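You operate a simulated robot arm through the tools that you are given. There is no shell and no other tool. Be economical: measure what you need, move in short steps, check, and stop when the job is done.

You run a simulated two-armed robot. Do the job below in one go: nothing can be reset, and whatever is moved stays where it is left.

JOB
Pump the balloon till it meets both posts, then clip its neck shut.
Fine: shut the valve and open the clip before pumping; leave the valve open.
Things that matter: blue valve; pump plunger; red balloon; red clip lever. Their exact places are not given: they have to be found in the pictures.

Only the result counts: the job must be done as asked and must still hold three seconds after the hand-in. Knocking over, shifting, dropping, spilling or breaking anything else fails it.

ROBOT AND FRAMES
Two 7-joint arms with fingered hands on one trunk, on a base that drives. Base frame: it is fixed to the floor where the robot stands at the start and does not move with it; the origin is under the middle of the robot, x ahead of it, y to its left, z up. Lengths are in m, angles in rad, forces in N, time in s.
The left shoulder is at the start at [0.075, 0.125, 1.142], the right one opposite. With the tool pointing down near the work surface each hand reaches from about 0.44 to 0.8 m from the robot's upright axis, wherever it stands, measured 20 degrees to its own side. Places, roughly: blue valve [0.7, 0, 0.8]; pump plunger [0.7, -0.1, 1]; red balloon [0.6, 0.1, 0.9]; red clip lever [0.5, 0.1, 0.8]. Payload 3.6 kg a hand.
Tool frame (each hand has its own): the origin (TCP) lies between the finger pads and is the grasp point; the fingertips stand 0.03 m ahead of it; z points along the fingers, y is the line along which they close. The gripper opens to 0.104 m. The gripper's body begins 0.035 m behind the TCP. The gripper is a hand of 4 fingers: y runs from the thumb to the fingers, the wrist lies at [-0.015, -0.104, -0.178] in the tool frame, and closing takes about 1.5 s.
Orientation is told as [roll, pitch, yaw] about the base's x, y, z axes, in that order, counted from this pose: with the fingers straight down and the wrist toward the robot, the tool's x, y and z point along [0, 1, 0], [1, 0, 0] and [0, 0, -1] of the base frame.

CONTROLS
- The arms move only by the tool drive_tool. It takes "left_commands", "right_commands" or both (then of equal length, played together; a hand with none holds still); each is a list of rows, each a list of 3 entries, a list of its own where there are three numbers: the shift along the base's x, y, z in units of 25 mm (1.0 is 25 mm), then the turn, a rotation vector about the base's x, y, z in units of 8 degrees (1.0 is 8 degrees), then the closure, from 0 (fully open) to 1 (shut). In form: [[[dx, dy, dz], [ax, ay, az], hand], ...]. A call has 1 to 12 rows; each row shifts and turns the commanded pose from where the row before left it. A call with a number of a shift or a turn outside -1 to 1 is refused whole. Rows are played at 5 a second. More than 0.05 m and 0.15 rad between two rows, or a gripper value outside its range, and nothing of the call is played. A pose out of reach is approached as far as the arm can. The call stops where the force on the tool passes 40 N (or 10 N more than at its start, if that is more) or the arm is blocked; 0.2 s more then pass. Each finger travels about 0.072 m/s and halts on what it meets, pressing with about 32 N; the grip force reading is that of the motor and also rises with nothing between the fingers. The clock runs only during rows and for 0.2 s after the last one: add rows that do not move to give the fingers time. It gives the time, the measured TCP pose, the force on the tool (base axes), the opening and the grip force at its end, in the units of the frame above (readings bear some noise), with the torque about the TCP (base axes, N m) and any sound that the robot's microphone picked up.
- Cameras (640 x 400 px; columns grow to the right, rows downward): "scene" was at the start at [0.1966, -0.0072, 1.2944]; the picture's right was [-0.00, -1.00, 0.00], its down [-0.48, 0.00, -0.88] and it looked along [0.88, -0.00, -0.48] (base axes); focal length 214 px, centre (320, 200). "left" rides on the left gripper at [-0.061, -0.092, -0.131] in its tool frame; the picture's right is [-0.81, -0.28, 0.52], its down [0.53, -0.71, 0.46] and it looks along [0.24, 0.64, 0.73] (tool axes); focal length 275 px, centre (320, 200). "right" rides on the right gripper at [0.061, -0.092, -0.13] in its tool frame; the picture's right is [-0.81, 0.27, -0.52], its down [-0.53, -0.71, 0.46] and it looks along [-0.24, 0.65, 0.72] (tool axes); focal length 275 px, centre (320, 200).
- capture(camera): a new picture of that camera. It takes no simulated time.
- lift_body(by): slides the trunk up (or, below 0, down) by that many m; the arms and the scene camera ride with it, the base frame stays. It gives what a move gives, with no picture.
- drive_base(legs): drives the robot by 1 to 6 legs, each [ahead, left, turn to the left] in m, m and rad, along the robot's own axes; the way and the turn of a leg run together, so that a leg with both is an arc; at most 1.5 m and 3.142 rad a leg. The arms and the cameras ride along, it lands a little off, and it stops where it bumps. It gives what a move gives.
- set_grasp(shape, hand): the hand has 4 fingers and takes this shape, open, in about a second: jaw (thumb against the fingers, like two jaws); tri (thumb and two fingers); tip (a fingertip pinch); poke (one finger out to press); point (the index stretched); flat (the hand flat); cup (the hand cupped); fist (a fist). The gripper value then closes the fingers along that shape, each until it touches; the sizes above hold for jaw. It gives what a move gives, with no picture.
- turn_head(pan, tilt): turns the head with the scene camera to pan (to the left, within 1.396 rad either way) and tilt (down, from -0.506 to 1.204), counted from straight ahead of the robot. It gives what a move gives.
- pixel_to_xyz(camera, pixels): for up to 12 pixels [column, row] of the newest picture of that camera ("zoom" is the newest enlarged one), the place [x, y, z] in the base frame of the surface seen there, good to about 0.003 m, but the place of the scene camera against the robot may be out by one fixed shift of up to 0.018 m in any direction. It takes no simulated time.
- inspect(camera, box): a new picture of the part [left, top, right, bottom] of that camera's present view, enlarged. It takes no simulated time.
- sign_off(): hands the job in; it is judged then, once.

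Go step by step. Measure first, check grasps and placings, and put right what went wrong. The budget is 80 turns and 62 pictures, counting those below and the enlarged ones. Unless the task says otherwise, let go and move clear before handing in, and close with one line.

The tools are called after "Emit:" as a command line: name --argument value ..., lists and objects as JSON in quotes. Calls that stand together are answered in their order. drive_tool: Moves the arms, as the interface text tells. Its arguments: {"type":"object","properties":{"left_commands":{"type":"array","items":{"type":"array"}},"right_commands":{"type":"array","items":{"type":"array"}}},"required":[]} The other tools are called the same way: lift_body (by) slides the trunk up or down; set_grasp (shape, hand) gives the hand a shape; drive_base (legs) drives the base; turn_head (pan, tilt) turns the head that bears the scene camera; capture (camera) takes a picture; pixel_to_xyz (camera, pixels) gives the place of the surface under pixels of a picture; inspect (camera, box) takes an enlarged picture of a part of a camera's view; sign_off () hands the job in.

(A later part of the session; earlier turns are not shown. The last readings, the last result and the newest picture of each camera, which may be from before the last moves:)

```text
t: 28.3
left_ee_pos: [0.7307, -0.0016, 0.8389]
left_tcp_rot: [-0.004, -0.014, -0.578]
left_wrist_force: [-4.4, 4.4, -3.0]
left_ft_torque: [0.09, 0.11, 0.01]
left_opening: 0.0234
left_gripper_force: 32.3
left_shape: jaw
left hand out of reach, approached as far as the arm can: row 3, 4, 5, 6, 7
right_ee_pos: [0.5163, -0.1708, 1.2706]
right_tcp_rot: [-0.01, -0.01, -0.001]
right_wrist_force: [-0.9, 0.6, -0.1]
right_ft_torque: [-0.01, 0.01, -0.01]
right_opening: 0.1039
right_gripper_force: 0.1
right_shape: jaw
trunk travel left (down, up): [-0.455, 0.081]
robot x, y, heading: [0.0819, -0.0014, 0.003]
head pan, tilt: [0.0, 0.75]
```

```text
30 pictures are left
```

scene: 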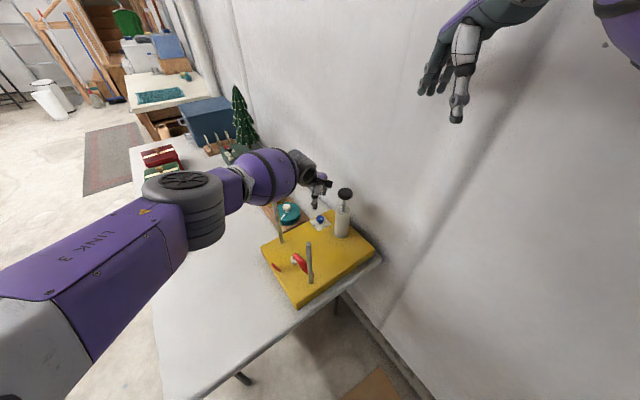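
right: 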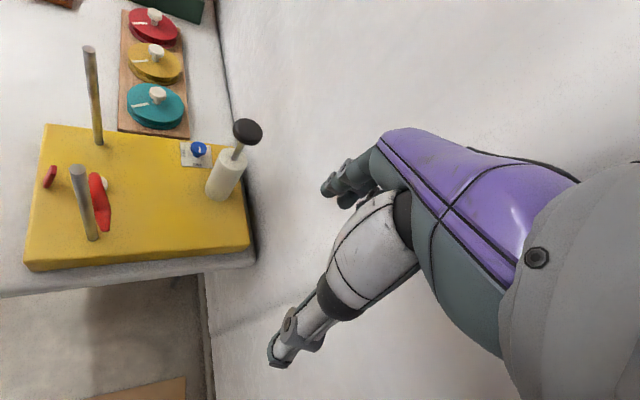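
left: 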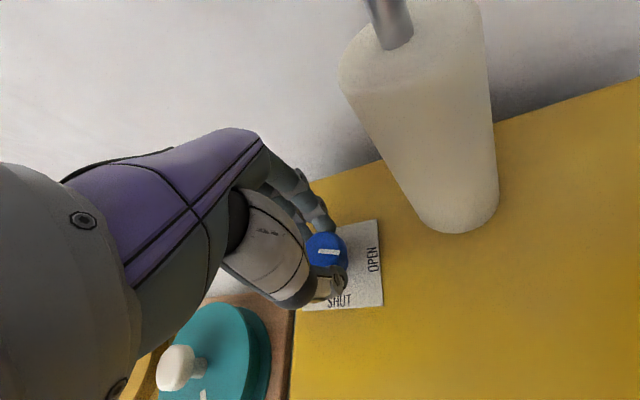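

The arm's limit is about -33° yaw, and the knob turned about 13° with it. I'll ratchet: open, yaw back, regrip and turn again.

Emit:
drive_tool --left_commands '[[[0, 0, 0], [0, 0, 0], 0.5], [[0, 0, 0], [0, 0, 0], 0.5], [[0, 0, 0], [0, 0, 0.8], 0.5], [[0, 0, 0], [0, 0, 0.8], 0.5], [[0, 0, 0], [0, 0, 0.8], 0.5], [[0, 0, 0], [0, 0, 0.8], 0.5], [[0, 0, 0], [0, 0, 0], 1], [[0, 0, 0], [0, 0, 0], 1], [[0, 0, 0], [0, 0, -0.8], 1], [[0, 0, 0], [0, 0, -0.8], 1], [[0, 0, 0], [0, 0, -0.8], 1], [[0, 0, 0], [0, 0, -0.8], 1]]'

Emit:
capture --camera "left"

```text
t: 30.9
left_ee_pos: [0.7327, -0.0007, 0.8395]
left_tcp_rot: [-0.008, -0.014, -0.578]
left_wrist_force: [-4.5, 1.2, -1.1]
left_ft_torque: [0.03, 0.08, 0.0]
left_opening: 0.0246
left_gripper_force: 31.3
left_shape: jaw
right_ee_pos: [0.5166, -0.1714, 1.2725]
right_tcp_rot: [-0.013, -0.015, -0.001]
right_wrist_force: [0.8, 0.3, 0.3]
right_ft_torque: [0.01, 0.01, 0.02]
right_opening: 0.104
right_gripper_force: 0.1
right_shape: jaw
trunk travel left (down, up): [-0.455, 0.081]
robot x, y, heading: [0.0827, -0.0004, -0.001]
head pan, tilt: [0.0, 0.75]
```

```text
29 pictures are left
```

left: 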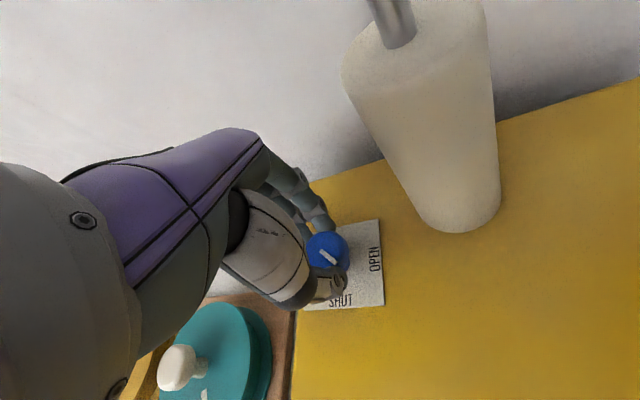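

The mark has turned toward SHUT by about another 25°, so the ratchet works. I'll repeat it.

Emit:
drive_tool --left_commands '[[[0, 0, 0], [0, 0, 0], 0.5], [[0, 0, 0], [0, 0, 0], 0.5], [[0, 0, 0], [0, 0, 0.85], 0.5], [[0, 0, 0], [0, 0, 0.85], 0.5], [[0, 0, 0], [0, 0, 0.85], 0.5], [[0, 0, 0], [0, 0, 0.85], 0.5], [[0, 0, 0], [0, 0, 0], 1], [[0, 0, 0], [0, 0, 0], 1], [[0, 0, 0], [0, 0, -0.85], 1], [[0, 0, 0], [0, 0, -0.85], 1], [[0, 0, 0], [0, 0, -0.85], 1], [[0, 0, 0], [0, 0, -0.85], 1]]'

Emit:
drive_tool --left_commands '[[[0, 0, 0], [0, 0, 0], 0.5], [[0, 0, 0], [0, 0, 0], 0.5], [[0, 0, 0], [0, 0, 0.85], 0.5], [[0, 0, 0], [0, 0, 0.85], 0.5], [[0, 0, 0], [0, 0, 0.85], 0.5], [[0, 0, 0], [0, 0, 0.85], 0.5], [[0, 0, 0], [0, 0, 0], 1], [[0, 0, 0], [0, 0, 0], 1], [[0, 0, 0], [0, 0, -0.85], 1], [[0, 0, 0], [0, 0, -0.85], 1], [[0, 0, 0], [0, 0, -0.85], 1], [[0, 0, 0], [0, 0, -0.85], 1]]'

Emit:
inspect --camera "left" --box '[280, 200, 420, 320]'

```text
t: 33.5
left_ee_pos: [0.7339, 0.0001, 0.8385]
left_tcp_rot: [-0.007, -0.014, -0.575]
left_wrist_force: [-6.7, 7.8, 3.2]
left_ft_torque: [0.15, 0.18, 0.0]
left_opening: 0.0239
left_gripper_force: 31.8
left_shape: jaw
right_ee_pos: [0.5162, -0.1704, 1.272]
right_tcp_rot: [-0.012, -0.013, 0.0]
right_wrist_force: [0.1, 1.0, 0.5]
right_ft_torque: [0.0, 0.02, 0.05]
right_opening: 0.1037
right_gripper_force: 0.0
right_shape: jaw
trunk travel left (down, up): [-0.455, 0.081]
robot x, y, heading: [0.08, -0.0004, -0.001]
head pan, tilt: [0.0, 0.75]
```

```text
t: 36.1
left_ee_pos: [0.7327, -0.0003, 0.8399]
left_tcp_rot: [-0.004, -0.013, -0.577]
left_wrist_force: [-6.9, 6.5, 1.8]
left_ft_torque: [0.2, 0.22, 0.06]
left_opening: 0.0246
left_gripper_force: 32.2
left_shape: jaw
right_ee_pos: [0.5168, -0.1707, 1.2719]
right_tcp_rot: [-0.014, -0.012, 0.001]
right_wrist_force: [0.0, 0.1, 0.1]
right_ft_torque: [0.01, -0.03, -0.01]
right_opening: 0.1037
right_gripper_force: 0.0
right_shape: jaw
trunk travel left (down, up): [-0.455, 0.081]
robot x, y, heading: [0.0823, 0.0005, 0.001]
head pan, tilt: [0.0, 0.75]
```

```text
3.33 times, centred on (350, 260) of left
```

zoom: 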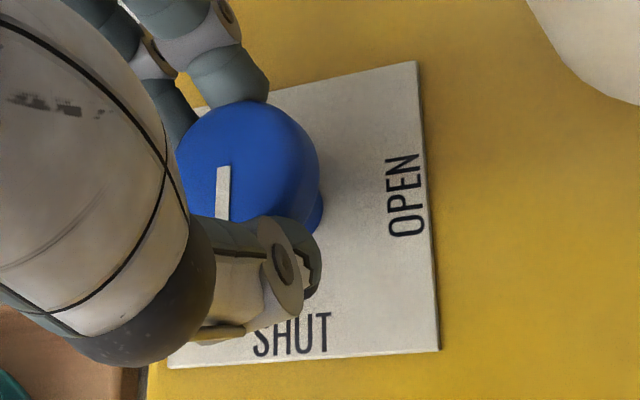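

The mark now points at SHUT and a slight residual torque suggests the stop. I'll release, rise well clear and move the left hand back to the left side.

Emit:
drive_tool --left_commands '[[[0, 0, 0], [0, 0, 0.3], 0.5], [[0, 0, 0], [0, 0, 0], 0.4], [[0, 0, 0.8], [0, 0, 0], 0.4], [[0, 0, 1], [0, 0, 0], 0.4], [[0, 0, 1], [0, 0, 0], 0.4], [[0, 0, 1], [0, 0, 0], 0.4], [[0, 0, 1], [0, 0, 0], 0.4], [[0, 0, 1], [0, 0, 0], 0.4], [[0, 0, 1], [0, 0, 0], 0.4], [[0, 0, 1], [0, 0, 0], 0.4], [[0, 0, 1], [0, 0, 0], 0.4], [[-0.5, 0.5, 0.5], [0, 0, 0], 0.4]]'

Emit:
drive_tool --left_commands '[[[-0.6, 0.9, 0.3], [0, 0, 0], 0.4], [[-0.6, 0.9, 0.3], [0, 0, 0], 0.4], [[-0.6, 0.9, 0.3], [0, 0, 0], 0.4], [[-0.6, 0.9, 0], [0, 0, 0], 0.4], [[-0.6, 0.9, 0], [0, 0, 0], 0.4], [[-0.6, 0.9, 0], [0, 0, 0], 0.4], [[-0.6, 0.9, 0], [0, 0, 0], 0.4], [[-0.6, 0.9, 0], [0, 0, 0], 0.4], [[-0.6, 0.9, 0], [0, 0, 0], 0.4], [[-0.6, 0.9, 0], [0, 0, 0], 0.4]]'

Emit:
capture --camera "scene"

Emit:
capture --camera "right"

```text
t: 38.7
left_ee_pos: [0.7189, 0.0139, 1.0704]
left_tcp_rot: [-0.006, -0.015, -0.536]
left_wrist_force: [0.3, 0.0, 0.0]
left_ft_torque: [-0.01, 0.0, -0.01]
left_opening: 0.0622
left_gripper_force: 0.1
left_shape: jaw
right_ee_pos: [0.5167, -0.1704, 1.2698]
right_tcp_rot: [-0.011, -0.01, -0.001]
right_wrist_force: [0.2, -0.2, 0.1]
right_ft_torque: [-0.02, 0.0, -0.01]
right_opening: 0.1036
right_gripper_force: 0.0
right_shape: jaw
trunk travel left (down, up): [-0.455, 0.081]
robot x, y, heading: [0.0827, 0.0029, -0.0]
head pan, tilt: [0.0, 0.75]
```

```text
t: 40.9
left_ee_pos: [0.5674, 0.2387, 1.0887]
left_tcp_rot: [-0.006, -0.013, -0.538]
left_wrist_force: [0.7, 0.6, -0.1]
left_ft_torque: [0.0, -0.03, 0.0]
left_opening: 0.0623
left_gripper_force: 0.0
left_shape: jaw
right_ee_pos: [0.5174, -0.1703, 1.2709]
right_tcp_rot: [-0.013, -0.012, 0.0]
right_wrist_force: [0.1, -0.1, 0.1]
right_ft_torque: [-0.02, -0.03, 0.0]
right_opening: 0.1038
right_gripper_force: 0.0
right_shape: jaw
trunk travel left (down, up): [-0.455, 0.081]
robot x, y, heading: [0.0824, 0.0004, 0.002]
head pan, tilt: [0.0, 0.75]
```

```text
27 pictures are left
```

scene: 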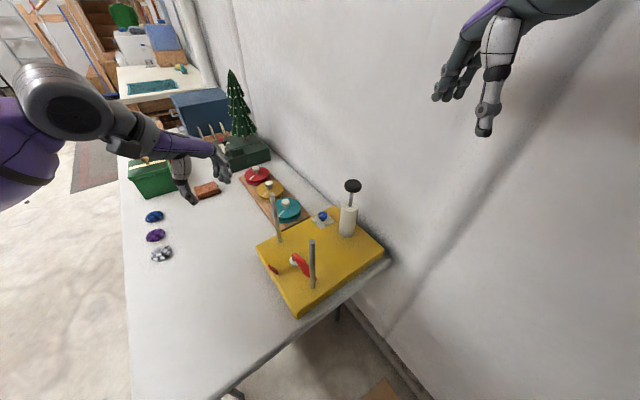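

```text
26 pictures are left
```

right: 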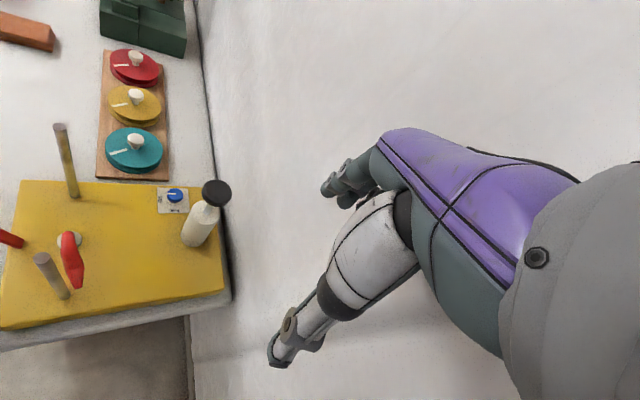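

The left hand is clear. I'll measure the pump knob with the right camera and move the right hand above it.

Emit:
pixel_to_xyz --camera "right" --pixels '[[216, 193], [204, 187], [229, 196], [217, 183], [215, 203], [205, 208], [198, 235], [175, 195]]'

Emit:
drive_tool --right_commands '[[[0.64, 0.39, -0.72], [0, 0, 0], 0.2], [[0.64, 0.39, -0.72], [0, 0, 0], 0.35], [[0.64, 0.39, -0.72], [0, 0, 0], 0.35], [[0.64, 0.39, -0.72], [0, 0, 0], 0.35], [[0.64, 0.39, -0.72], [0, 0, 0], 0.35], [[0.64, 0.39, -0.72], [0, 0, 0], 0.35], [[0.64, 0.39, -0.72], [0, 0, 0], 0.35], [[0.64, 0.39, -0.72], [0, 0, 0], 0.35], [[0.64, 0.39, -0.72], [0, 0, 0], 0.35], [[0.64, 0.39, -0.72], [0, 0, 0], 0.35]]'

Emit:
capture --camera "right"

```text
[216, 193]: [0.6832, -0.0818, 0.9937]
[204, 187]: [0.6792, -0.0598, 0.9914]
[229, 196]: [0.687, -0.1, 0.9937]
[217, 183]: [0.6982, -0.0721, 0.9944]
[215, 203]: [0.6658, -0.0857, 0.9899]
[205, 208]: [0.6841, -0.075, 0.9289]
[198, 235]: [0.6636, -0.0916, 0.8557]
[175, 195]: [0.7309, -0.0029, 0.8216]
```

```text
t: 43.1
left_ee_pos: [0.5789, 0.2268, 1.0867]
left_tcp_rot: [-0.001, 0.001, -0.534]
left_wrist_force: [0.7, 0.3, -0.8]
left_ft_torque: [0.01, -0.02, 0.05]
left_opening: 0.0621
left_gripper_force: 0.1
left_shape: jaw
right_ee_pos: [0.69, -0.0867, 1.0834]
right_tcp_rot: [-0.001, 0.002, 0.001]
right_wrist_force: [0.3, -0.6, 0.5]
right_ft_torque: [0.0, 0.02, 0.02]
right_opening: 0.0683
right_gripper_force: 0.1
right_shape: jaw
trunk travel left (down, up): [-0.455, 0.081]
robot x, y, heading: [0.083, -0.0011, -0.003]
head pan, tilt: [0.0, 0.75]
```

```text
25 pictures are left
```

right: 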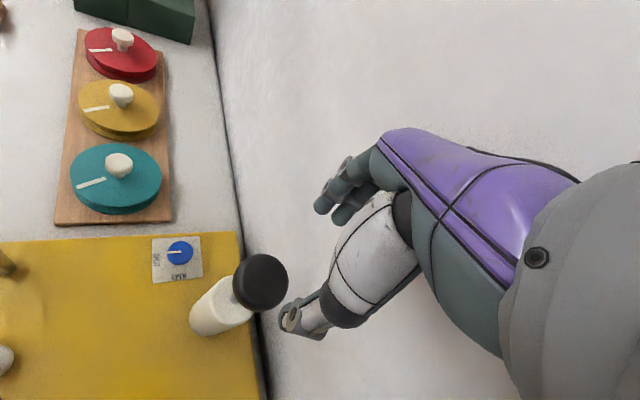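

The knob is at (260,282) in this view. I'll refine its centre before gripping.

Emit:
pixel_to_xyz --camera "right" --pixels '[[262, 280], [238, 275], [284, 285], [265, 258], [258, 302], [230, 310], [290, 322], [345, 208], [325, 205]]'

```text
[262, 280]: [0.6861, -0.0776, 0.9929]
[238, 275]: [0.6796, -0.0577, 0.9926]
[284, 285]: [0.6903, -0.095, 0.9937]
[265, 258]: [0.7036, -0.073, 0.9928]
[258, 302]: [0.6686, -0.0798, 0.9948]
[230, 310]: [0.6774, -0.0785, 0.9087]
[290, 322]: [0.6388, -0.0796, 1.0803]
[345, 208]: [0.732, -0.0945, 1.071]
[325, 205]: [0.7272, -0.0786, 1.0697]
```

The knob centre is (0.685,-0.077). I'll align, lower so the pads meet the knob and close.

Emit:
drive_tool --right_commands '[[[-0.2, 0.3, -0.6], [0, 0, 0], 0.35], [[0, 0, -0.8], [0, 0, 0], 0.35], [[0, 0, -0.8], [0, 0, 0], 0.35], [[0, 0, -0.8], [0, 0, 0], 0.35], [[0, 0, 0], [0, 0, 0], 0.6], [[0, 0, 0], [0, 0, 0], 1], [[0, 0, 0], [0, 0, 0], 1], [[0, 0, 0], [0, 0, 0], 1]]'

Emit:
capture --camera "right"

```text
t: 44.9
left_ee_pos: [0.578, 0.2253, 1.0873]
left_tcp_rot: [-0.002, 0.001, -0.536]
left_wrist_force: [-0.1, 0.0, 0.5]
left_ft_torque: [-0.02, -0.05, 0.01]
left_opening: 0.062
left_gripper_force: 0.2
left_shape: jaw
right_ee_pos: [0.6849, -0.0809, 1.0092]
right_tcp_rot: [0.001, 0.001, 0.0]
right_wrist_force: [-4.5, 0.2, -2.6]
right_ft_torque: [0.02, 0.02, -0.01]
right_opening: 0.0397
right_gripper_force: 31.9
right_shape: jaw
trunk travel left (down, up): [-0.455, 0.081]
robot x, y, heading: [0.0788, -0.0039, -0.002]
head pan, tilt: [0.0, 0.75]
```

```text
24 pictures are left
```

right: 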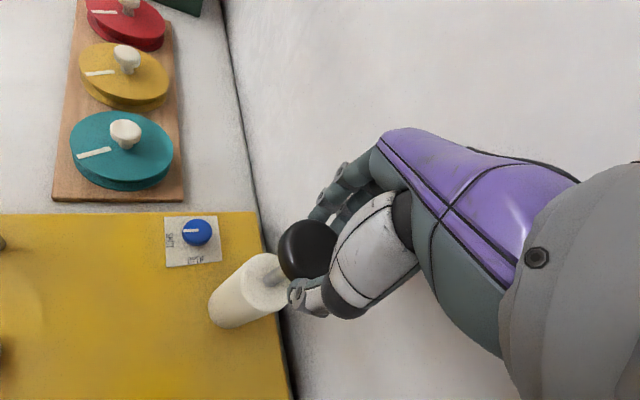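

The knob is gripped at a 40 mm opening. I'll push down 4.5 cm and watch the balloon.

Emit:
drive_tool --right_commands '[[[0, 0, -0.45], [0, 0, 0], 1], [[0, 0, -0.45], [0, 0, 0], 1], [[0, 0, -0.45], [0, 0, 0], 1], [[0, 0, -0.45], [0, 0, 0], 1]]'

Emit:
capture --camera "scene"

```text
t: 45.9
left_ee_pos: [0.5779, 0.2263, 1.0859]
left_tcp_rot: [-0.002, 0.001, -0.534]
left_wrist_force: [-0.2, -0.2, -0.1]
left_ft_torque: [0.02, -0.02, -0.02]
left_opening: 0.062
left_gripper_force: 0.1
left_shape: jaw
right_ee_pos: [0.685, -0.0806, 0.9676]
right_tcp_rot: [-0.001, -0.003, -0.001]
right_wrist_force: [1.5, 1.6, 5.8]
right_ft_torque: [0.05, -0.03, 0.0]
right_opening: 0.0399
right_gripper_force: 32.5
right_shape: jaw
trunk travel left (down, up): [-0.455, 0.081]
robot x, y, heading: [0.0845, -0.0007, -0.001]
head pan, tilt: [0.0, 0.75]
heard: click
```

```text
23 pictures are left
```

scene: 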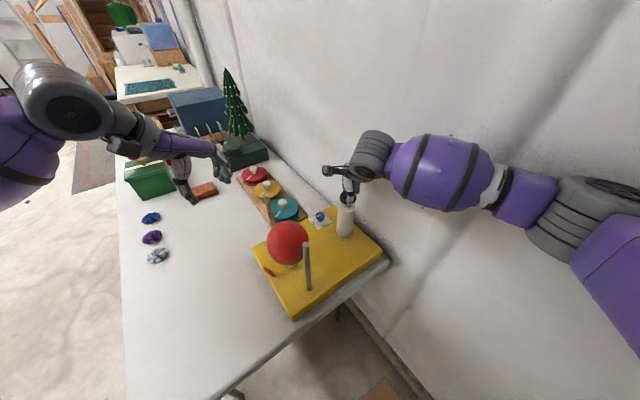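

One stroke gave a click and the balloon has swelled. I'll inspect the gap to the posts.

Emit:
inspect --camera "scene" --box '[240, 200, 340, 310]'

Emit:
pixel_to_xyz --camera "zoom" --pixels '[[300, 140], [300, 90], [240, 150], [340, 150], [300, 200], [200, 180]]'

```text
3.64 times, centred on (290, 255) of scene
```

zoom: 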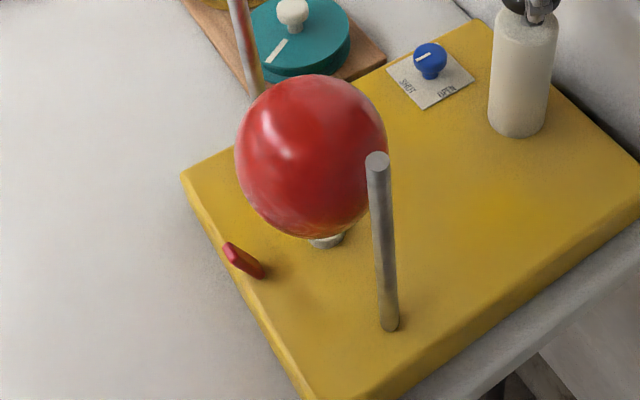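

```text
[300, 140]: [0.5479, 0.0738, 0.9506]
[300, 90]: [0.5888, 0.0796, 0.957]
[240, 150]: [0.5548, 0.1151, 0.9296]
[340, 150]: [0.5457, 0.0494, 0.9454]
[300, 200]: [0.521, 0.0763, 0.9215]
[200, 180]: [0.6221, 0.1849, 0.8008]
```

The balloon radius is about 5 cm and roughly 8 cm is needed. I'll raise the plunger and push again.

Emit:
drive_tool --right_commands '[[[0, 0, 0.45], [0, 0, 0], 1], [[0, 0, 0.45], [0, 0, 0], 1], [[0, 0, 0.45], [0, 0, 0], 1], [[0, 0, 0.45], [0, 0, 0], 1], [[0, 0, -0.45], [0, 0, 0], 1], [[0, 0, -0.45], [0, 0, 0], 1], [[0, 0, -0.45], [0, 0, 0], 1], [[0, 0, -0.45], [0, 0, 0], 1]]'

Emit:
inspect --camera "scene" --box '[240, 200, 340, 310]'

```text
t: 47.7
left_ee_pos: [0.5776, 0.2261, 1.0873]
left_tcp_rot: [-0.001, 0.0, -0.536]
left_wrist_force: [0.7, -0.5, 0.3]
left_ft_torque: [0.01, 0.01, -0.01]
left_opening: 0.0621
left_gripper_force: 0.0
left_shape: jaw
right_ee_pos: [0.6843, -0.0795, 0.9664]
right_tcp_rot: [0.001, -0.001, -0.002]
right_wrist_force: [-1.7, -2.7, 5.5]
right_ft_torque: [-0.08, -0.03, -0.09]
right_opening: 0.0397
right_gripper_force: 31.9
right_shape: jaw
trunk travel left (down, up): [-0.455, 0.081]
robot x, y, heading: [0.0811, 0.0019, -0.0]
head pan, tilt: [0.0, 0.75]
heard: click
```

```text
3.64 times, centred on (290, 255) of scene
```

zoom: 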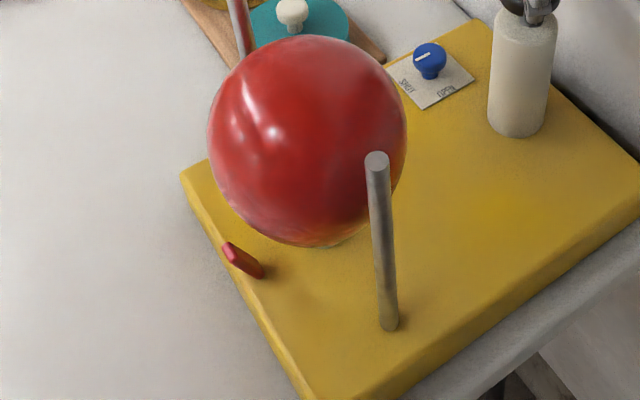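

The radius is now about 7 cm. I'll do a third stroke and check.

Emit:
drive_tool --right_commands '[[[0, 0, 0.45], [0, 0, 0], 1], [[0, 0, 0.45], [0, 0, 0], 1], [[0, 0, 0.45], [0, 0, 0], 1], [[0, 0, 0.45], [0, 0, 0], 1], [[0, 0, -0.45], [0, 0, 0], 1], [[0, 0, -0.45], [0, 0, 0], 1], [[0, 0, -0.45], [0, 0, 0], 1], [[0, 0, -0.45], [0, 0, 0], 1]]'

Emit:
inspect --camera "scene" --box '[240, 190, 340, 300]'

Emit:
capture --camera "left"

```text
t: 49.5
left_ee_pos: [0.5785, 0.2263, 1.0859]
left_tcp_rot: [-0.003, -0.002, -0.535]
left_wrist_force: [0.4, -0.7, -0.1]
left_ft_torque: [0.05, -0.02, 0.0]
left_opening: 0.062
left_gripper_force: 0.1
left_shape: jaw
right_ee_pos: [0.6843, -0.0814, 0.9652]
right_tcp_rot: [0.0, -0.002, 0.0]
right_wrist_force: [-0.5, 3.2, 5.2]
right_ft_torque: [0.05, -0.05, 0.01]
right_opening: 0.0398
right_gripper_force: 31.9
right_shape: jaw
trunk travel left (down, up): [-0.455, 0.081]
robot x, y, heading: [0.0819, -0.0026, -0.0]
head pan, tilt: [0.0, 0.75]
heard: click
```

```text
3.64 times, centred on (290, 245) of scene
```

zoom: 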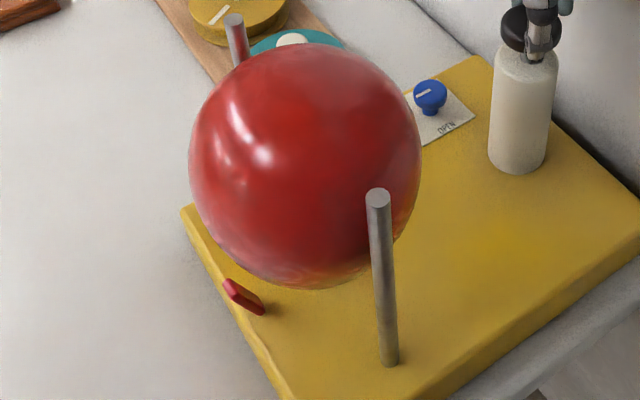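

```text
19 pictures are left
```

left: 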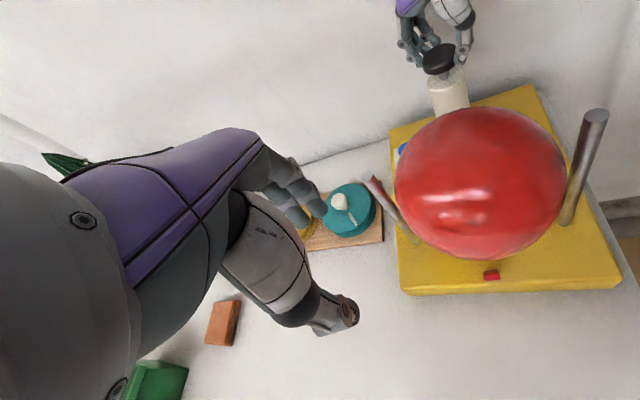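

The left view shows the balloon close to both posts. I'll enlarge it to judge the gaps.

Emit:
inspect --camera "left" --box '[355, 80, 625, 300]'

Emit:
pixel_to_xyz --camera "zoom" --pixels '[[300, 130], [120, 170], [90, 200], [480, 170], [300, 60], [300, 280], [230, 200], [380, 200], [35, 230], [560, 80]]'

```text
1.82 times, centred on (490, 190) of left
```

zoom: 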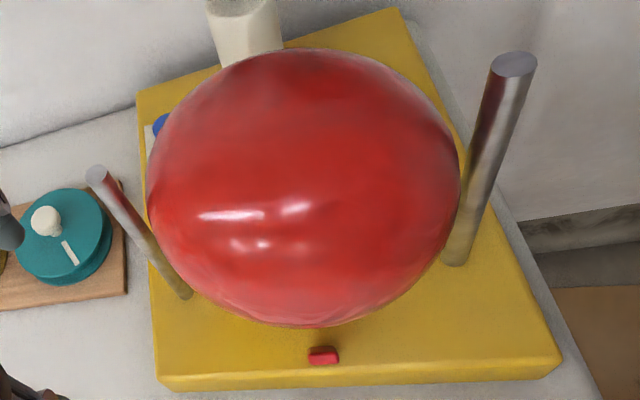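

```text
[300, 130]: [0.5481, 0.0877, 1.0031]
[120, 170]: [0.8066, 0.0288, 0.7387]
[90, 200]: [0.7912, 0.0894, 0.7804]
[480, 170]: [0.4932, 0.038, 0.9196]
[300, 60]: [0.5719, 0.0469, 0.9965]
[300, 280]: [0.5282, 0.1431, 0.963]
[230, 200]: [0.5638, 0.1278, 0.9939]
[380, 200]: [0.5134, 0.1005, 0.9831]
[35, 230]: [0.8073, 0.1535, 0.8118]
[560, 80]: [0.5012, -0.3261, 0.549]
```

A sphere fit gives r≈0.080 and contact needs about 0.0825, so only a little more is needed. I'll try a partial stroke of about 2 cm.

Emit:
drive_tool --right_commands '[[[0, 0, 0.4], [0, 0, 0], 1], [[0, 0, 0.4], [0, 0, 0], 1], [[0, 0, -0.4], [0, 0, 0], 1], [[0, 0, -0.4], [0, 0, 0], 1]]'

Emit:
inspect --camera "left" --box '[355, 80, 625, 300]'

```text
t: 50.5
left_ee_pos: [0.5781, 0.2252, 1.0857]
left_tcp_rot: [-0.001, 0.001, -0.536]
left_wrist_force: [0.4, -0.8, -0.4]
left_ft_torque: [0.01, 0.02, 0.02]
left_opening: 0.062
left_gripper_force: 0.1
left_shape: jaw
right_ee_pos: [0.6845, -0.0798, 0.9659]
right_tcp_rot: [0.0, -0.002, -0.002]
right_wrist_force: [-1.0, -1.3, 6.6]
right_ft_torque: [-0.02, 0.0, -0.05]
right_opening: 0.0398
right_gripper_force: 31.8
right_shape: jaw
trunk travel left (down, up): [-0.455, 0.081]
robot x, y, heading: [0.0834, 0.0024, -0.005]
head pan, tilt: [0.0, 0.75]
```

```text
1.82 times, centred on (490, 190) of left
```

zoom: 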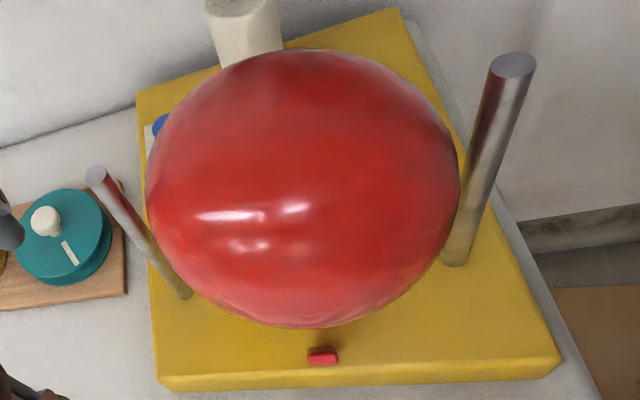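

Nothing changed and there was no click, so only full strokes count. I need to know whether r already reaches the posts, so I'll sample points on the balloon and posts.

Emit:
pixel_to_xyz --camera "zoom" --pixels '[[452, 190], [440, 230], [445, 160], [160, 200], [165, 240], [180, 160], [300, 310], [320, 55], [300, 190], [220, 130], [400, 130], [360, 280]]'

Emit:
pixel_to_xyz --camera "zoom" --pixels '[[514, 65], [500, 64], [528, 64], [485, 150], [470, 150], [496, 150], [455, 255], [97, 175], [125, 220], [145, 245], [182, 290], [170, 275]]'

Emit:
inspect --camera "left" --box '[520, 90, 610, 230]'

```text
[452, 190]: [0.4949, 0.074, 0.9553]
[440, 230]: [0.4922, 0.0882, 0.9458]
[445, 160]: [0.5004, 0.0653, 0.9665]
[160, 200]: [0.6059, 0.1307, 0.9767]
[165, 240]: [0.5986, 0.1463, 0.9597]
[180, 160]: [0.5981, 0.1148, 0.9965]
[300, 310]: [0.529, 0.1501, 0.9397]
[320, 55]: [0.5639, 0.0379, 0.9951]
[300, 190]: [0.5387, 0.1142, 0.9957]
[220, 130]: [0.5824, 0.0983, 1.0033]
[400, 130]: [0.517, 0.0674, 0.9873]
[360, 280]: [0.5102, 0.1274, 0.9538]
```

```text
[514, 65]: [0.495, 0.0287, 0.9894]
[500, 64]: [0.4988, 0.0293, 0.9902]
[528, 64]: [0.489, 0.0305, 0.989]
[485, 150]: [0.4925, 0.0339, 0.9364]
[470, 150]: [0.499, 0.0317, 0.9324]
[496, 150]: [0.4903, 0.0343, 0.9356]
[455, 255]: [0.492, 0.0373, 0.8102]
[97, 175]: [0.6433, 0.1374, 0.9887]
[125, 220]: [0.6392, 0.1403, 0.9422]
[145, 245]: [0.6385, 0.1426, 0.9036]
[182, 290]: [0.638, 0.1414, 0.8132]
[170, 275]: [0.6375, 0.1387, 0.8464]
```

```text
2.86 times, centred on (565, 160) of left
```

zoom: 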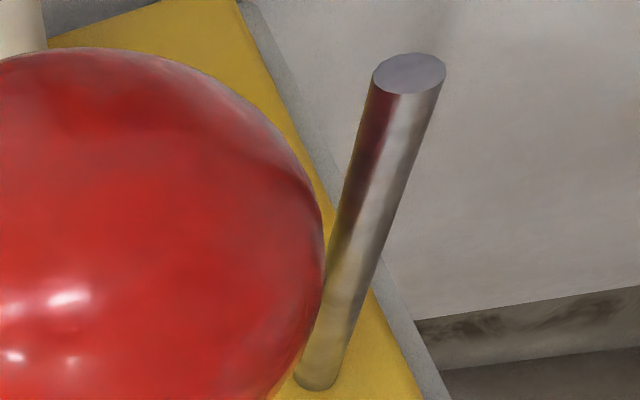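

The sphere fit gives r≈0.080 against about 0.085 needed, and the zoom shows a visible gap to the post. A fourth full stroke is due.

Emit:
drive_tool --right_commands '[[[0, 0, 0.45], [0, 0, 0], 1], [[0, 0, 0.45], [0, 0, 0], 1], [[0, 0, 0.45], [0, 0, 0], 1], [[0, 0, 0.45], [0, 0, 0], 1], [[0, 0, -0.45], [0, 0, 0], 1], [[0, 0, -0.45], [0, 0, 0], 1], [[0, 0, -0.45], [0, 0, 0], 1], [[0, 0, -0.45], [0, 0, 0], 1]]'

Emit:
inspect --camera "left" --box '[355, 80, 625, 300]'

```text
t: 52.3
left_ee_pos: [0.5781, 0.2258, 1.0861]
left_tcp_rot: [-0.002, 0.001, -0.535]
left_wrist_force: [0.3, 0.0, -0.3]
left_ft_torque: [-0.01, -0.01, 0.0]
left_opening: 0.0621
left_gripper_force: 0.0
left_shape: jaw
right_ee_pos: [0.6835, -0.0803, 0.967]
right_tcp_rot: [0.0, -0.001, -0.002]
right_wrist_force: [0.4, 0.6, 4.8]
right_ft_torque: [0.0, -0.05, -0.08]
right_opening: 0.0399
right_gripper_force: 32.1
right_shape: jaw
trunk travel left (down, up): [-0.455, 0.081]
robot x, y, heading: [0.0825, -0.0039, 0.001]
head pan, tilt: [0.0, 0.75]
heard: click
```

```text
1.82 times, centred on (490, 190) of left
```

zoom: 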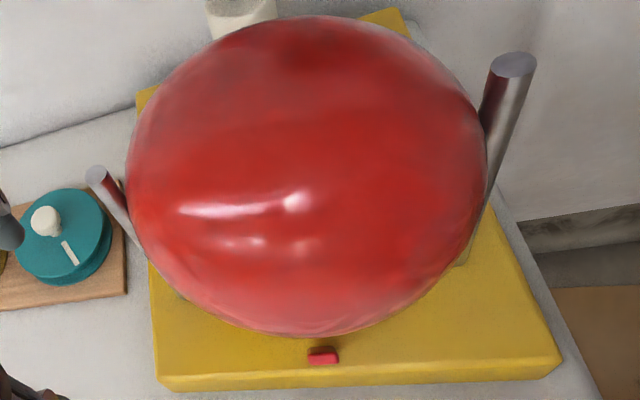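

The balloon grew and now overlaps both posts in view. I'll measure it to confirm contact.

Emit:
pixel_to_xyz --camera "zoom" --pixels '[[300, 130], [470, 190], [150, 190], [300, 315], [320, 30], [220, 280], [400, 270], [400, 90], [200, 100], [479, 140], [130, 195], [323, 356]]'

Emit:
inspect --camera "scene" --box '[225, 170, 345, 310]'

```text
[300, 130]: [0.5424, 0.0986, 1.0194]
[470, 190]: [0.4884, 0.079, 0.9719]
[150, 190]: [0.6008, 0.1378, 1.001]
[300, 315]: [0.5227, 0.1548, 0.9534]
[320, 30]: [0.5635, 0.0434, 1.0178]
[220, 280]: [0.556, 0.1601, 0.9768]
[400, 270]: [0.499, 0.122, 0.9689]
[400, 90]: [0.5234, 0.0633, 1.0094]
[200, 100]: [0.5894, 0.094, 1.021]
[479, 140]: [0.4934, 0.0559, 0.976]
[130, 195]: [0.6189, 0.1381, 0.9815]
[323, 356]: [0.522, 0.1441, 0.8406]
```

```text
2.86 times, centred on (285, 240) of scene
```

zoom: 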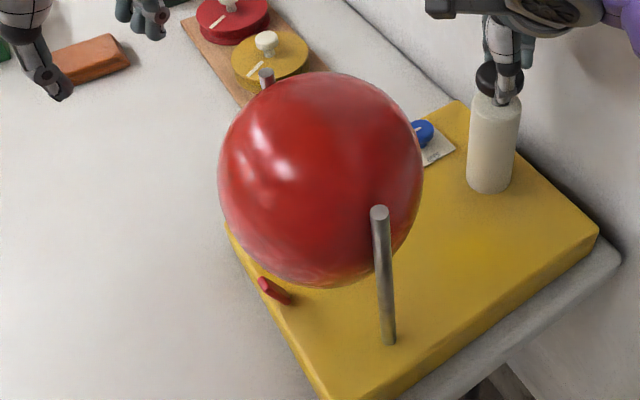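

The fit gives r≈0.088 with both posts at about 0.085, so the balloon meets both posts. Now I'll release the pump knob and retract the right hand upward and to the right.

Emit:
drive_tool --right_commands '[[[0, 0, 0], [0, 0, 0], 0.6], [[0, 0, 0], [0, 0, 0], 0.3], [[0, 0, 0], [0, 0, 0], 0.3], [[0, 0, 0.6], [0, 0, 0], 0.3], [[0, 0, 1], [0, 0, 0], 0.3], [[0, 0, 1], [0, 0, 0], 0.3], [[0, 0, 1], [0, 0, 0], 0.3], [[0, 0, 1], [0, 0, 0], 0.3], [[0, 0, 1], [0, 0, 0], 0.3], [[0, -0.4, 1], [0, 0, 0], 0.3], [[-0.9, -0.6, 0.5], [0, 0, 0], 0.3], [[-0.9, -0.6, 0.5], [0, 0, 0], 0.3]]'

Emit:
drive_tool --right_commands '[[[-0.9, -0.6, 0.3], [0, 0, 0], 0.3], [[-0.9, -0.6, 0.3], [0, 0, 0], 0.3], [[-0.9, -0.6, 0.3], [0, 0, 0], 0.3], [[-0.9, -0.6, 0.3], [0, 0, 0], 0.3]]'

Emit:
drive_base --legs '[[-0.12, 0, 0]]'

Emit:
capture --camera "scene"

```text
t: 54.9
left_ee_pos: [0.5766, 0.2328, 1.0851]
left_tcp_rot: [-0.006, -0.003, -0.533]
left_wrist_force: [0.1, 0.6, 0.0]
left_ft_torque: [0.02, -0.01, 0.0]
left_opening: 0.0624
left_gripper_force: 0.0
left_shape: jaw
right_ee_pos: [0.6399, -0.1098, 1.1581]
right_tcp_rot: [-0.008, -0.001, 0.004]
right_wrist_force: [0.1, 0.7, -0.4]
right_ft_torque: [0.02, -0.01, -0.03]
right_opening: 0.0725
right_gripper_force: 0.3
right_shape: jaw
trunk travel left (down, up): [-0.455, 0.081]
robot x, y, heading: [0.0822, 0.0006, -0.003]
head pan, tilt: [0.0, 0.75]
```

```text
t: 56.1
left_ee_pos: [0.5695, 0.249, 1.0868]
left_tcp_rot: [-0.012, -0.015, -0.53]
left_wrist_force: [-0.2, 0.2, 0.0]
left_ft_torque: [-0.02, 0.01, 0.0]
left_opening: 0.0621
left_gripper_force: 0.1
left_shape: jaw
right_ee_pos: [0.5434, -0.1415, 1.1922]
right_tcp_rot: [-0.017, -0.012, 0.035]
right_wrist_force: [0.4, 0.3, -0.6]
right_ft_torque: [0.03, 0.01, -0.02]
right_opening: 0.0724
right_gripper_force: 0.0
right_shape: jaw
trunk travel left (down, up): [-0.455, 0.081]
robot x, y, heading: [0.085, 0.0014, 0.004]
head pan, tilt: [0.0, 0.75]
stopped in row 4 (right hand): the arm was blocked; the commanded pose is now the measured one
```

```text
t: 57.4
left_ee_pos: [0.4545, 0.2267, 1.0864]
left_tcp_rot: [-0.001, 0.0, -0.538]
left_wrist_force: [-0.3, 0.0, -0.2]
left_ft_torque: [0.0, 0.0, 0.02]
left_opening: 0.0622
left_gripper_force: 0.0
left_shape: jaw
right_ee_pos: [0.4239, -0.1678, 1.1857]
right_tcp_rot: [0.0, -0.002, 0.013]
right_wrist_force: [-1.2, -0.2, 0.2]
right_ft_torque: [0.02, -0.02, -0.01]
right_opening: 0.0725
right_gripper_force: 0.0
right_shape: jaw
trunk travel left (down, up): [-0.455, 0.081]
robot x, y, heading: [-0.0373, -0.0025, -0.001]
head pan, tilt: [0.0, 0.75]
```

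```text
13 pictures are left
```

scene: 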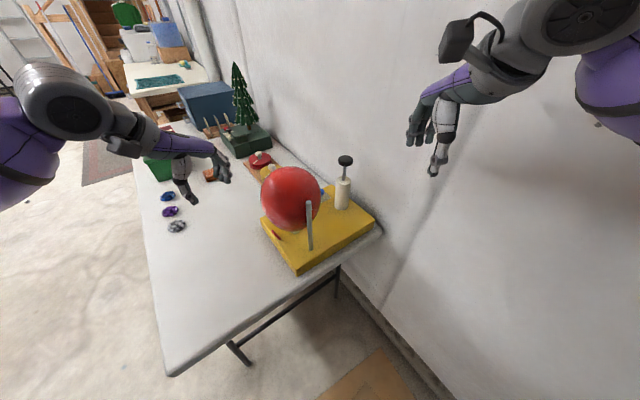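

The balloon holds against both posts and the right hand is clear. I'll tilt the closed left hand so its fingers point inward under the balloon bulge, and bring it outside the lever.

Emit:
drive_tool --left_commands '[[[0.13, -0.2, -0.5], [-0.46, -0.775, 0], 0.7], [[0.13, -0.2, -0.5], [-0.46, -0.775, 0], 1], [[0.13, -0.2, -0.5], [-0.46, -0.775, 0], 1], [[0.13, -0.2, -0.5], [-0.46, -0.775, 0], 1], [[0.13, -0.2, -0.5], [-0.46, -0.775, 0], 1], [[0.13, -0.2, -0.5], [-0.46, -0.775, 0], 1], [[0.13, -0.2, -0.5], [-0.46, -0.775, 0], 1], [[0, 0, 0], [0, 0, 0], 1]]'

Emit:
capture --camera "scene"

```text
t: 59.2
left_ee_pos: [0.4765, 0.1925, 0.9991]
left_tcp_rot: [-0.001, -0.881, -0.538]
left_wrist_force: [0.0, -0.6, 0.1]
left_ft_torque: [-0.01, -0.01, -0.02]
left_opening: 0.0
left_gripper_force: 31.8
left_shape: jaw
right_ee_pos: [0.4254, -0.1693, 1.1867]
right_tcp_rot: [-0.001, -0.002, 0.015]
right_wrist_force: [0.6, 0.3, -0.3]
right_ft_torque: [-0.03, -0.02, -0.01]
right_opening: 0.0724
right_gripper_force: 0.0
right_shape: jaw
trunk travel left (down, up): [-0.455, 0.081]
robot x, y, heading: [-0.0434, 0.0006, -0.004]
head pan, tilt: [0.0, 0.75]
```

```text
12 pictures are left
```

scene: 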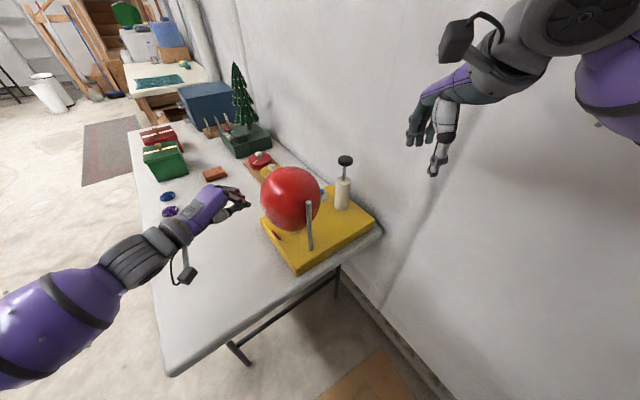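

The tilted pose is reached. Before descending I'll check the forearm's height above the table.

Emit:
pixel_to_xyz --camera "scene" --pixels '[[240, 200], [210, 205], [165, 245], [130, 270], [60, 310], [190, 275], [80, 350], [183, 255], [275, 235], [271, 233]]'

```text
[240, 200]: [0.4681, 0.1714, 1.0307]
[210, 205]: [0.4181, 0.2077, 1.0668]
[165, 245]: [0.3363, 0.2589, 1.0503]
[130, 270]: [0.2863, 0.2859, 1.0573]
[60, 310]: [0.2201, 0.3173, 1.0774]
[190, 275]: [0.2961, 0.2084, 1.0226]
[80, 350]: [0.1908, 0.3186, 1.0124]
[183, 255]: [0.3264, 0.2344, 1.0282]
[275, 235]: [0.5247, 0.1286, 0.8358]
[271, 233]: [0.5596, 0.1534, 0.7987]
```

The forearm is about level with the wrist and has room. I'll descend in steps.

Emit:
drive_tool --left_commands '[[[0, 0, -0.9], [0, 0, 0], 1], [[0, 0, -0.9], [0, 0, 0], 1], [[0, 0, -0.9], [0, 0, 0], 1], [[0, 0, -0.9], [0, 0, 0], 1], [[0, 0, -0.9], [0, 0, 0], 1], [[0, 0, -0.7], [0, 0, 0], 1], [[0, 0, 0], [0, 0, 0], 1]]'

Emit:
inspect --camera "scene" --box '[140, 160, 340, 310]'

Emit:
pixel_to_xyz --camera "zoom" --pixels '[[432, 235], [420, 250]]'

```text
t: 60.8
left_ee_pos: [0.4772, 0.191, 0.8692]
left_tcp_rot: [0.0, -0.879, -0.537]
left_wrist_force: [0.1, 0.2, -0.1]
left_ft_torque: [0.03, 0.0, 0.03]
left_opening: 0.0
left_gripper_force: 31.9
left_shape: jaw
right_ee_pos: [0.425, -0.1686, 1.1865]
right_tcp_rot: [0.001, -0.001, 0.015]
right_wrist_force: [0.7, 0.3, 0.5]
right_ft_torque: [-0.03, -0.03, 0.02]
right_opening: 0.0727
right_gripper_force: 0.1
right_shape: jaw
trunk travel left (down, up): [-0.455, 0.081]
robot x, y, heading: [-0.043, 0.0047, -0.011]
head pan, tilt: [0.0, 0.75]
```

```text
2.67 times, centred on (240, 235) of scene
```

zoom: 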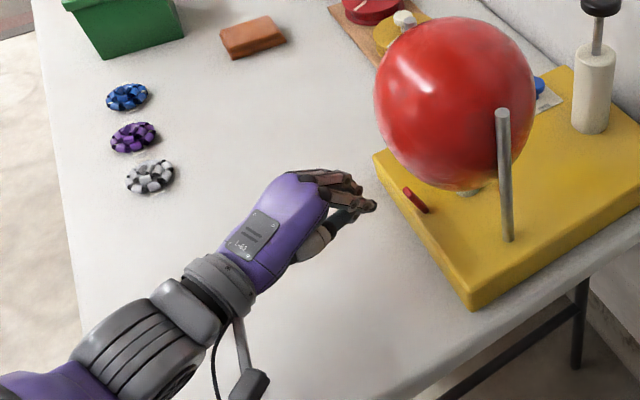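

```text
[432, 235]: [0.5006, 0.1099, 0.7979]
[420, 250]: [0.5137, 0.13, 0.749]
```

The fingertips (370,205) are outside the lever (415,200). I'll measure their offset.

Emit:
pixel_to_xyz --camera "zoom" --pixels '[[370, 205], [360, 185], [340, 177], [405, 190], [413, 198], [425, 210], [350, 215]]'

```text
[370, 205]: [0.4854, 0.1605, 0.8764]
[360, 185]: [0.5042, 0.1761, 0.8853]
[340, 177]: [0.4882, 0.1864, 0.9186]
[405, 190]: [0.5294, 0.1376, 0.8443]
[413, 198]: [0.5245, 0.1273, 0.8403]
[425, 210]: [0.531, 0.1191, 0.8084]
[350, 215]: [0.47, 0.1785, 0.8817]
```

The fingertips line up with the lever along its width, about 6 cm outside its hinge. I'll lower 2.4 cm and push inward, checking the force.

Emit:
drive_tool --left_commands '[[[0, 0, -0.5], [0, 0, 0], 1], [[0, 0, -0.46], [0, 0, 0], 1], [[0.228, -0.328, 0], [0, 0, 0], 1], [[0.228, -0.328, 0], [0, 0, 0], 1], [[0.228, -0.328, 0], [0, 0, 0], 1], [[0.228, -0.328, 0], [0, 0, 0], 1]]'

Emit:
inspect --camera "scene" --box '[220, 180, 340, 270]'

```text
t: 62.2
left_ee_pos: [0.5018, 0.16, 0.8459]
left_tcp_rot: [0.0, -0.88, -0.536]
left_wrist_force: [-1.0, -0.5, -0.7]
left_ft_torque: [-0.02, -0.01, -0.02]
left_opening: 0.0001
left_gripper_force: 31.7
left_shape: jaw
right_ee_pos: [0.4237, -0.1692, 1.1853]
right_tcp_rot: [0.0, -0.002, 0.014]
right_wrist_force: [-0.1, 0.1, -0.1]
right_ft_torque: [-0.01, -0.01, -0.02]
right_opening: 0.0726
right_gripper_force: 0.0
right_shape: jaw
trunk travel left (down, up): [-0.455, 0.081]
robot x, y, heading: [-0.0396, -0.0006, -0.001]
head pan, tilt: [0.0, 0.75]
```

```text
4.44 times, centred on (280, 225) of scene
```

zoom: 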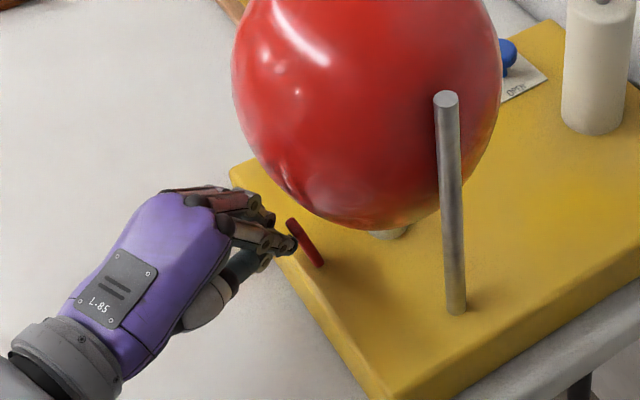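

The index fingertip is at the lever. I'll keep pushing inward 3 cm.

Emit:
drive_tool --left_commands '[[[0.228, -0.328, 0], [0, 0, 0], 1], [[0.228, -0.328, 0], [0, 0, 0], 1], [[0.228, -0.328, 0], [0, 0, 0], 1]]'

Emit:
inspect --camera "scene" --box '[220, 180, 340, 270]'

```text
t: 63.0
left_ee_pos: [0.5164, 0.1379, 0.848]
left_tcp_rot: [0.003, -0.885, -0.538]
left_wrist_force: [-15.9, 16.7, 13.0]
left_ft_torque: [0.05, 0.07, -0.05]
left_opening: 0.0
left_gripper_force: 31.2
left_shape: jaw
right_ee_pos: [0.4219, -0.1673, 1.1884]
right_tcp_rot: [-0.002, -0.005, 0.016]
right_wrist_force: [-0.7, 0.6, 0.6]
right_ft_torque: [0.0, 0.0, -0.01]
right_opening: 0.0724
right_gripper_force: 0.1
right_shape: jaw
trunk travel left (down, up): [-0.455, 0.081]
robot x, y, heading: [-0.0437, -0.0004, -0.002]
head pan, tilt: [0.0, 0.75]
```

```text
4.44 times, centred on (280, 225) of scene
```

zoom: 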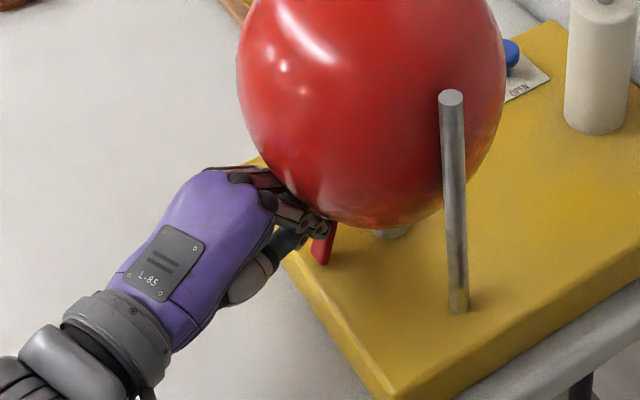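

The force rose to about 26 N at the expected shut position, with the fingertip at about (0.536,0.126). I'll back straight out and check the lever.

Emit:
drive_tool --left_commands '[[[-0.228, 0.328, 0], [0, 0, 0], 1], [[-0.4, 0.57, 0], [0, 0, 0], 1], [[-0.5, 0.7, 0], [0, 0, 0], 1], [[-0.5, 0.7, 0], [0, 0, 0], 1], [[-0.5, 0.7, 0], [0, 0, 0], 1]]'

Emit:
inspect --camera "scene" --box '[220, 170, 340, 270]'

Emit:
pixel_to_xyz --camera "zoom" --pixels '[[330, 235], [325, 250], [320, 265], [335, 225], [322, 240]]'

```text
t: 64.2
left_ee_pos: [0.4632, 0.2096, 0.8462]
left_tcp_rot: [-0.001, -0.882, -0.538]
left_wrist_force: [0.5, -0.1, 0.3]
left_ft_torque: [0.0, -0.02, 0.0]
left_opening: 0.0001
left_gripper_force: 31.6
left_shape: jaw
right_ee_pos: [0.4251, -0.1693, 1.1856]
right_tcp_rot: [0.001, -0.001, 0.015]
right_wrist_force: [-0.2, 0.1, -0.1]
right_ft_torque: [0.01, 0.02, -0.01]
right_opening: 0.0723
right_gripper_force: 0.1
right_shape: jaw
trunk travel left (down, up): [-0.455, 0.081]
robot x, y, heading: [-0.0416, 0.0013, -0.005]
head pan, tilt: [0.0, 0.75]
```

```text
4.00 times, centred on (280, 220) of scene
```

zoom: 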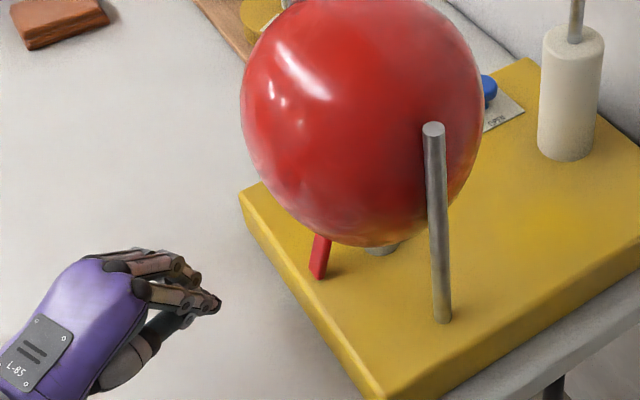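

```text
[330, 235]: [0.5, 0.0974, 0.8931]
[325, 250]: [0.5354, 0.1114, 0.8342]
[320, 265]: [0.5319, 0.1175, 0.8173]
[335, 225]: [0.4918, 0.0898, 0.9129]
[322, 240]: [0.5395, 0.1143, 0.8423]
```

The lever leans inward exactly as in the shut state (about (0.537,0.123,0.837)) and the balloon is still full. To reopen the valve I'll use the right hand, so I'll first park the left hand high and drive forward.

Emit:
drive_tool --left_commands '[[[-0.1, 0.4, 0.9], [0.23, 0.39, 0], 0.8], [[-0.1, 0.4, 0.9], [0.46, 0.775, 0], 0.7], [[-0.1, 0.4, 0.9], [0.46, 0.775, 0], 0.7], [[-0.1, 0.4, 0.9], [0.46, 0.775, 0], 0.7], [[-0.1, 0.4, 0.9], [0.46, 0.775, 0], 0.7], [[-0.1, 0.4, 0.9], [0.46, 0.775, 0], 0.7], [[-0.1, 0.4, 0.9], [0.46, 0.775, 0], 0.7], [[-0.1, 0.4, 0.9], [0.23, 0.39, 0], 0.7], [[-0.1, 0.2, 0.9], [0, 0, 0], 0.7], [[-0.1, 0.2, 0.9], [0, 0, 0], 0.7], [[-0.1, 0.2, 0.9], [0, 0, 0], 0.7]]'

Emit:
drive_base --legs '[[0.15, 0, 0]]'

```text
t: 66.6
left_ee_pos: [0.4325, 0.282, 1.0673]
left_tcp_rot: [0.0, -0.061, -0.529]
left_wrist_force: [-0.4, -0.1, 0.3]
left_ft_torque: [-0.02, -0.02, 0.02]
left_opening: 0.0309
left_gripper_force: 0.0
left_shape: jaw
left hand out of reach, approached as far as the arm can: row 8, 9, 10, 11
right_ee_pos: [0.4257, -0.1689, 1.1859]
right_tcp_rot: [-0.001, -0.003, 0.015]
right_wrist_force: [0.1, -0.3, 0.3]
right_ft_torque: [0.01, 0.01, 0.0]
right_opening: 0.0725
right_gripper_force: 0.1
right_shape: jaw
trunk travel left (down, up): [-0.455, 0.081]
robot x, y, heading: [-0.0409, 0.0022, -0.001]
head pan, tilt: [0.0, 0.75]
```

```text
t: 67.9
left_ee_pos: [0.5454, 0.2905, 1.0717]
left_tcp_rot: [-0.001, -0.08, -0.541]
left_wrist_force: [-0.1, 0.5, 0.5]
left_ft_torque: [-0.03, -0.04, 0.02]
left_opening: 0.0312
left_gripper_force: 0.0
left_shape: jaw
right_ee_pos: [0.5312, -0.1667, 1.189]
right_tcp_rot: [-0.01, -0.003, -0.017]
right_wrist_force: [-0.6, 0.3, -0.1]
right_ft_torque: [0.01, 0.01, 0.0]
right_opening: 0.0725
right_gripper_force: 0.1
right_shape: jaw
trunk travel left (down, up): [-0.455, 0.081]
robot x, y, heading: [0.0785, -0.0009, -0.012]
head pan, tilt: [0.0, 0.75]
stopped in leg 1: the robot was blocked; the commanded pose is now the measured one
```

The drive was blocked at x≈0.08. I'll check with a picture that nothing was shifted and see what was touched.

Emit:
capture --camera "scene"

Emit:
pixel_to_xyz --camera "scene" --pixels '[[312, 240], [352, 184], [322, 216], [520, 100], [600, 100], [560, 200], [620, 250]]'

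```text
7 pictures are left
```

scene: 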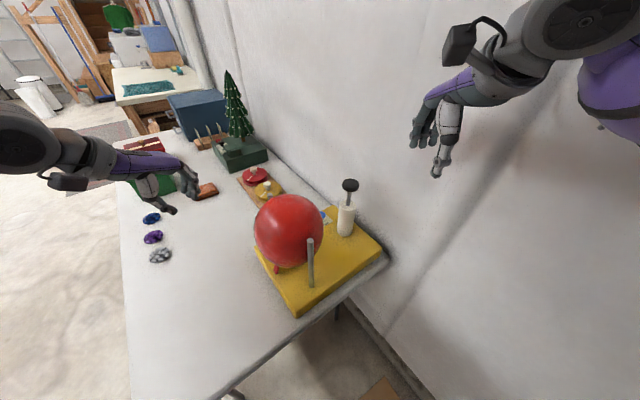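

```text
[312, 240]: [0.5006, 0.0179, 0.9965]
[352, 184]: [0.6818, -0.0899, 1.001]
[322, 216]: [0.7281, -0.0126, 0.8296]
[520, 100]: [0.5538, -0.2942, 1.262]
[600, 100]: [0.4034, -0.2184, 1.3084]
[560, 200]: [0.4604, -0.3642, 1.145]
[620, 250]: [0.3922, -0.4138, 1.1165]
```

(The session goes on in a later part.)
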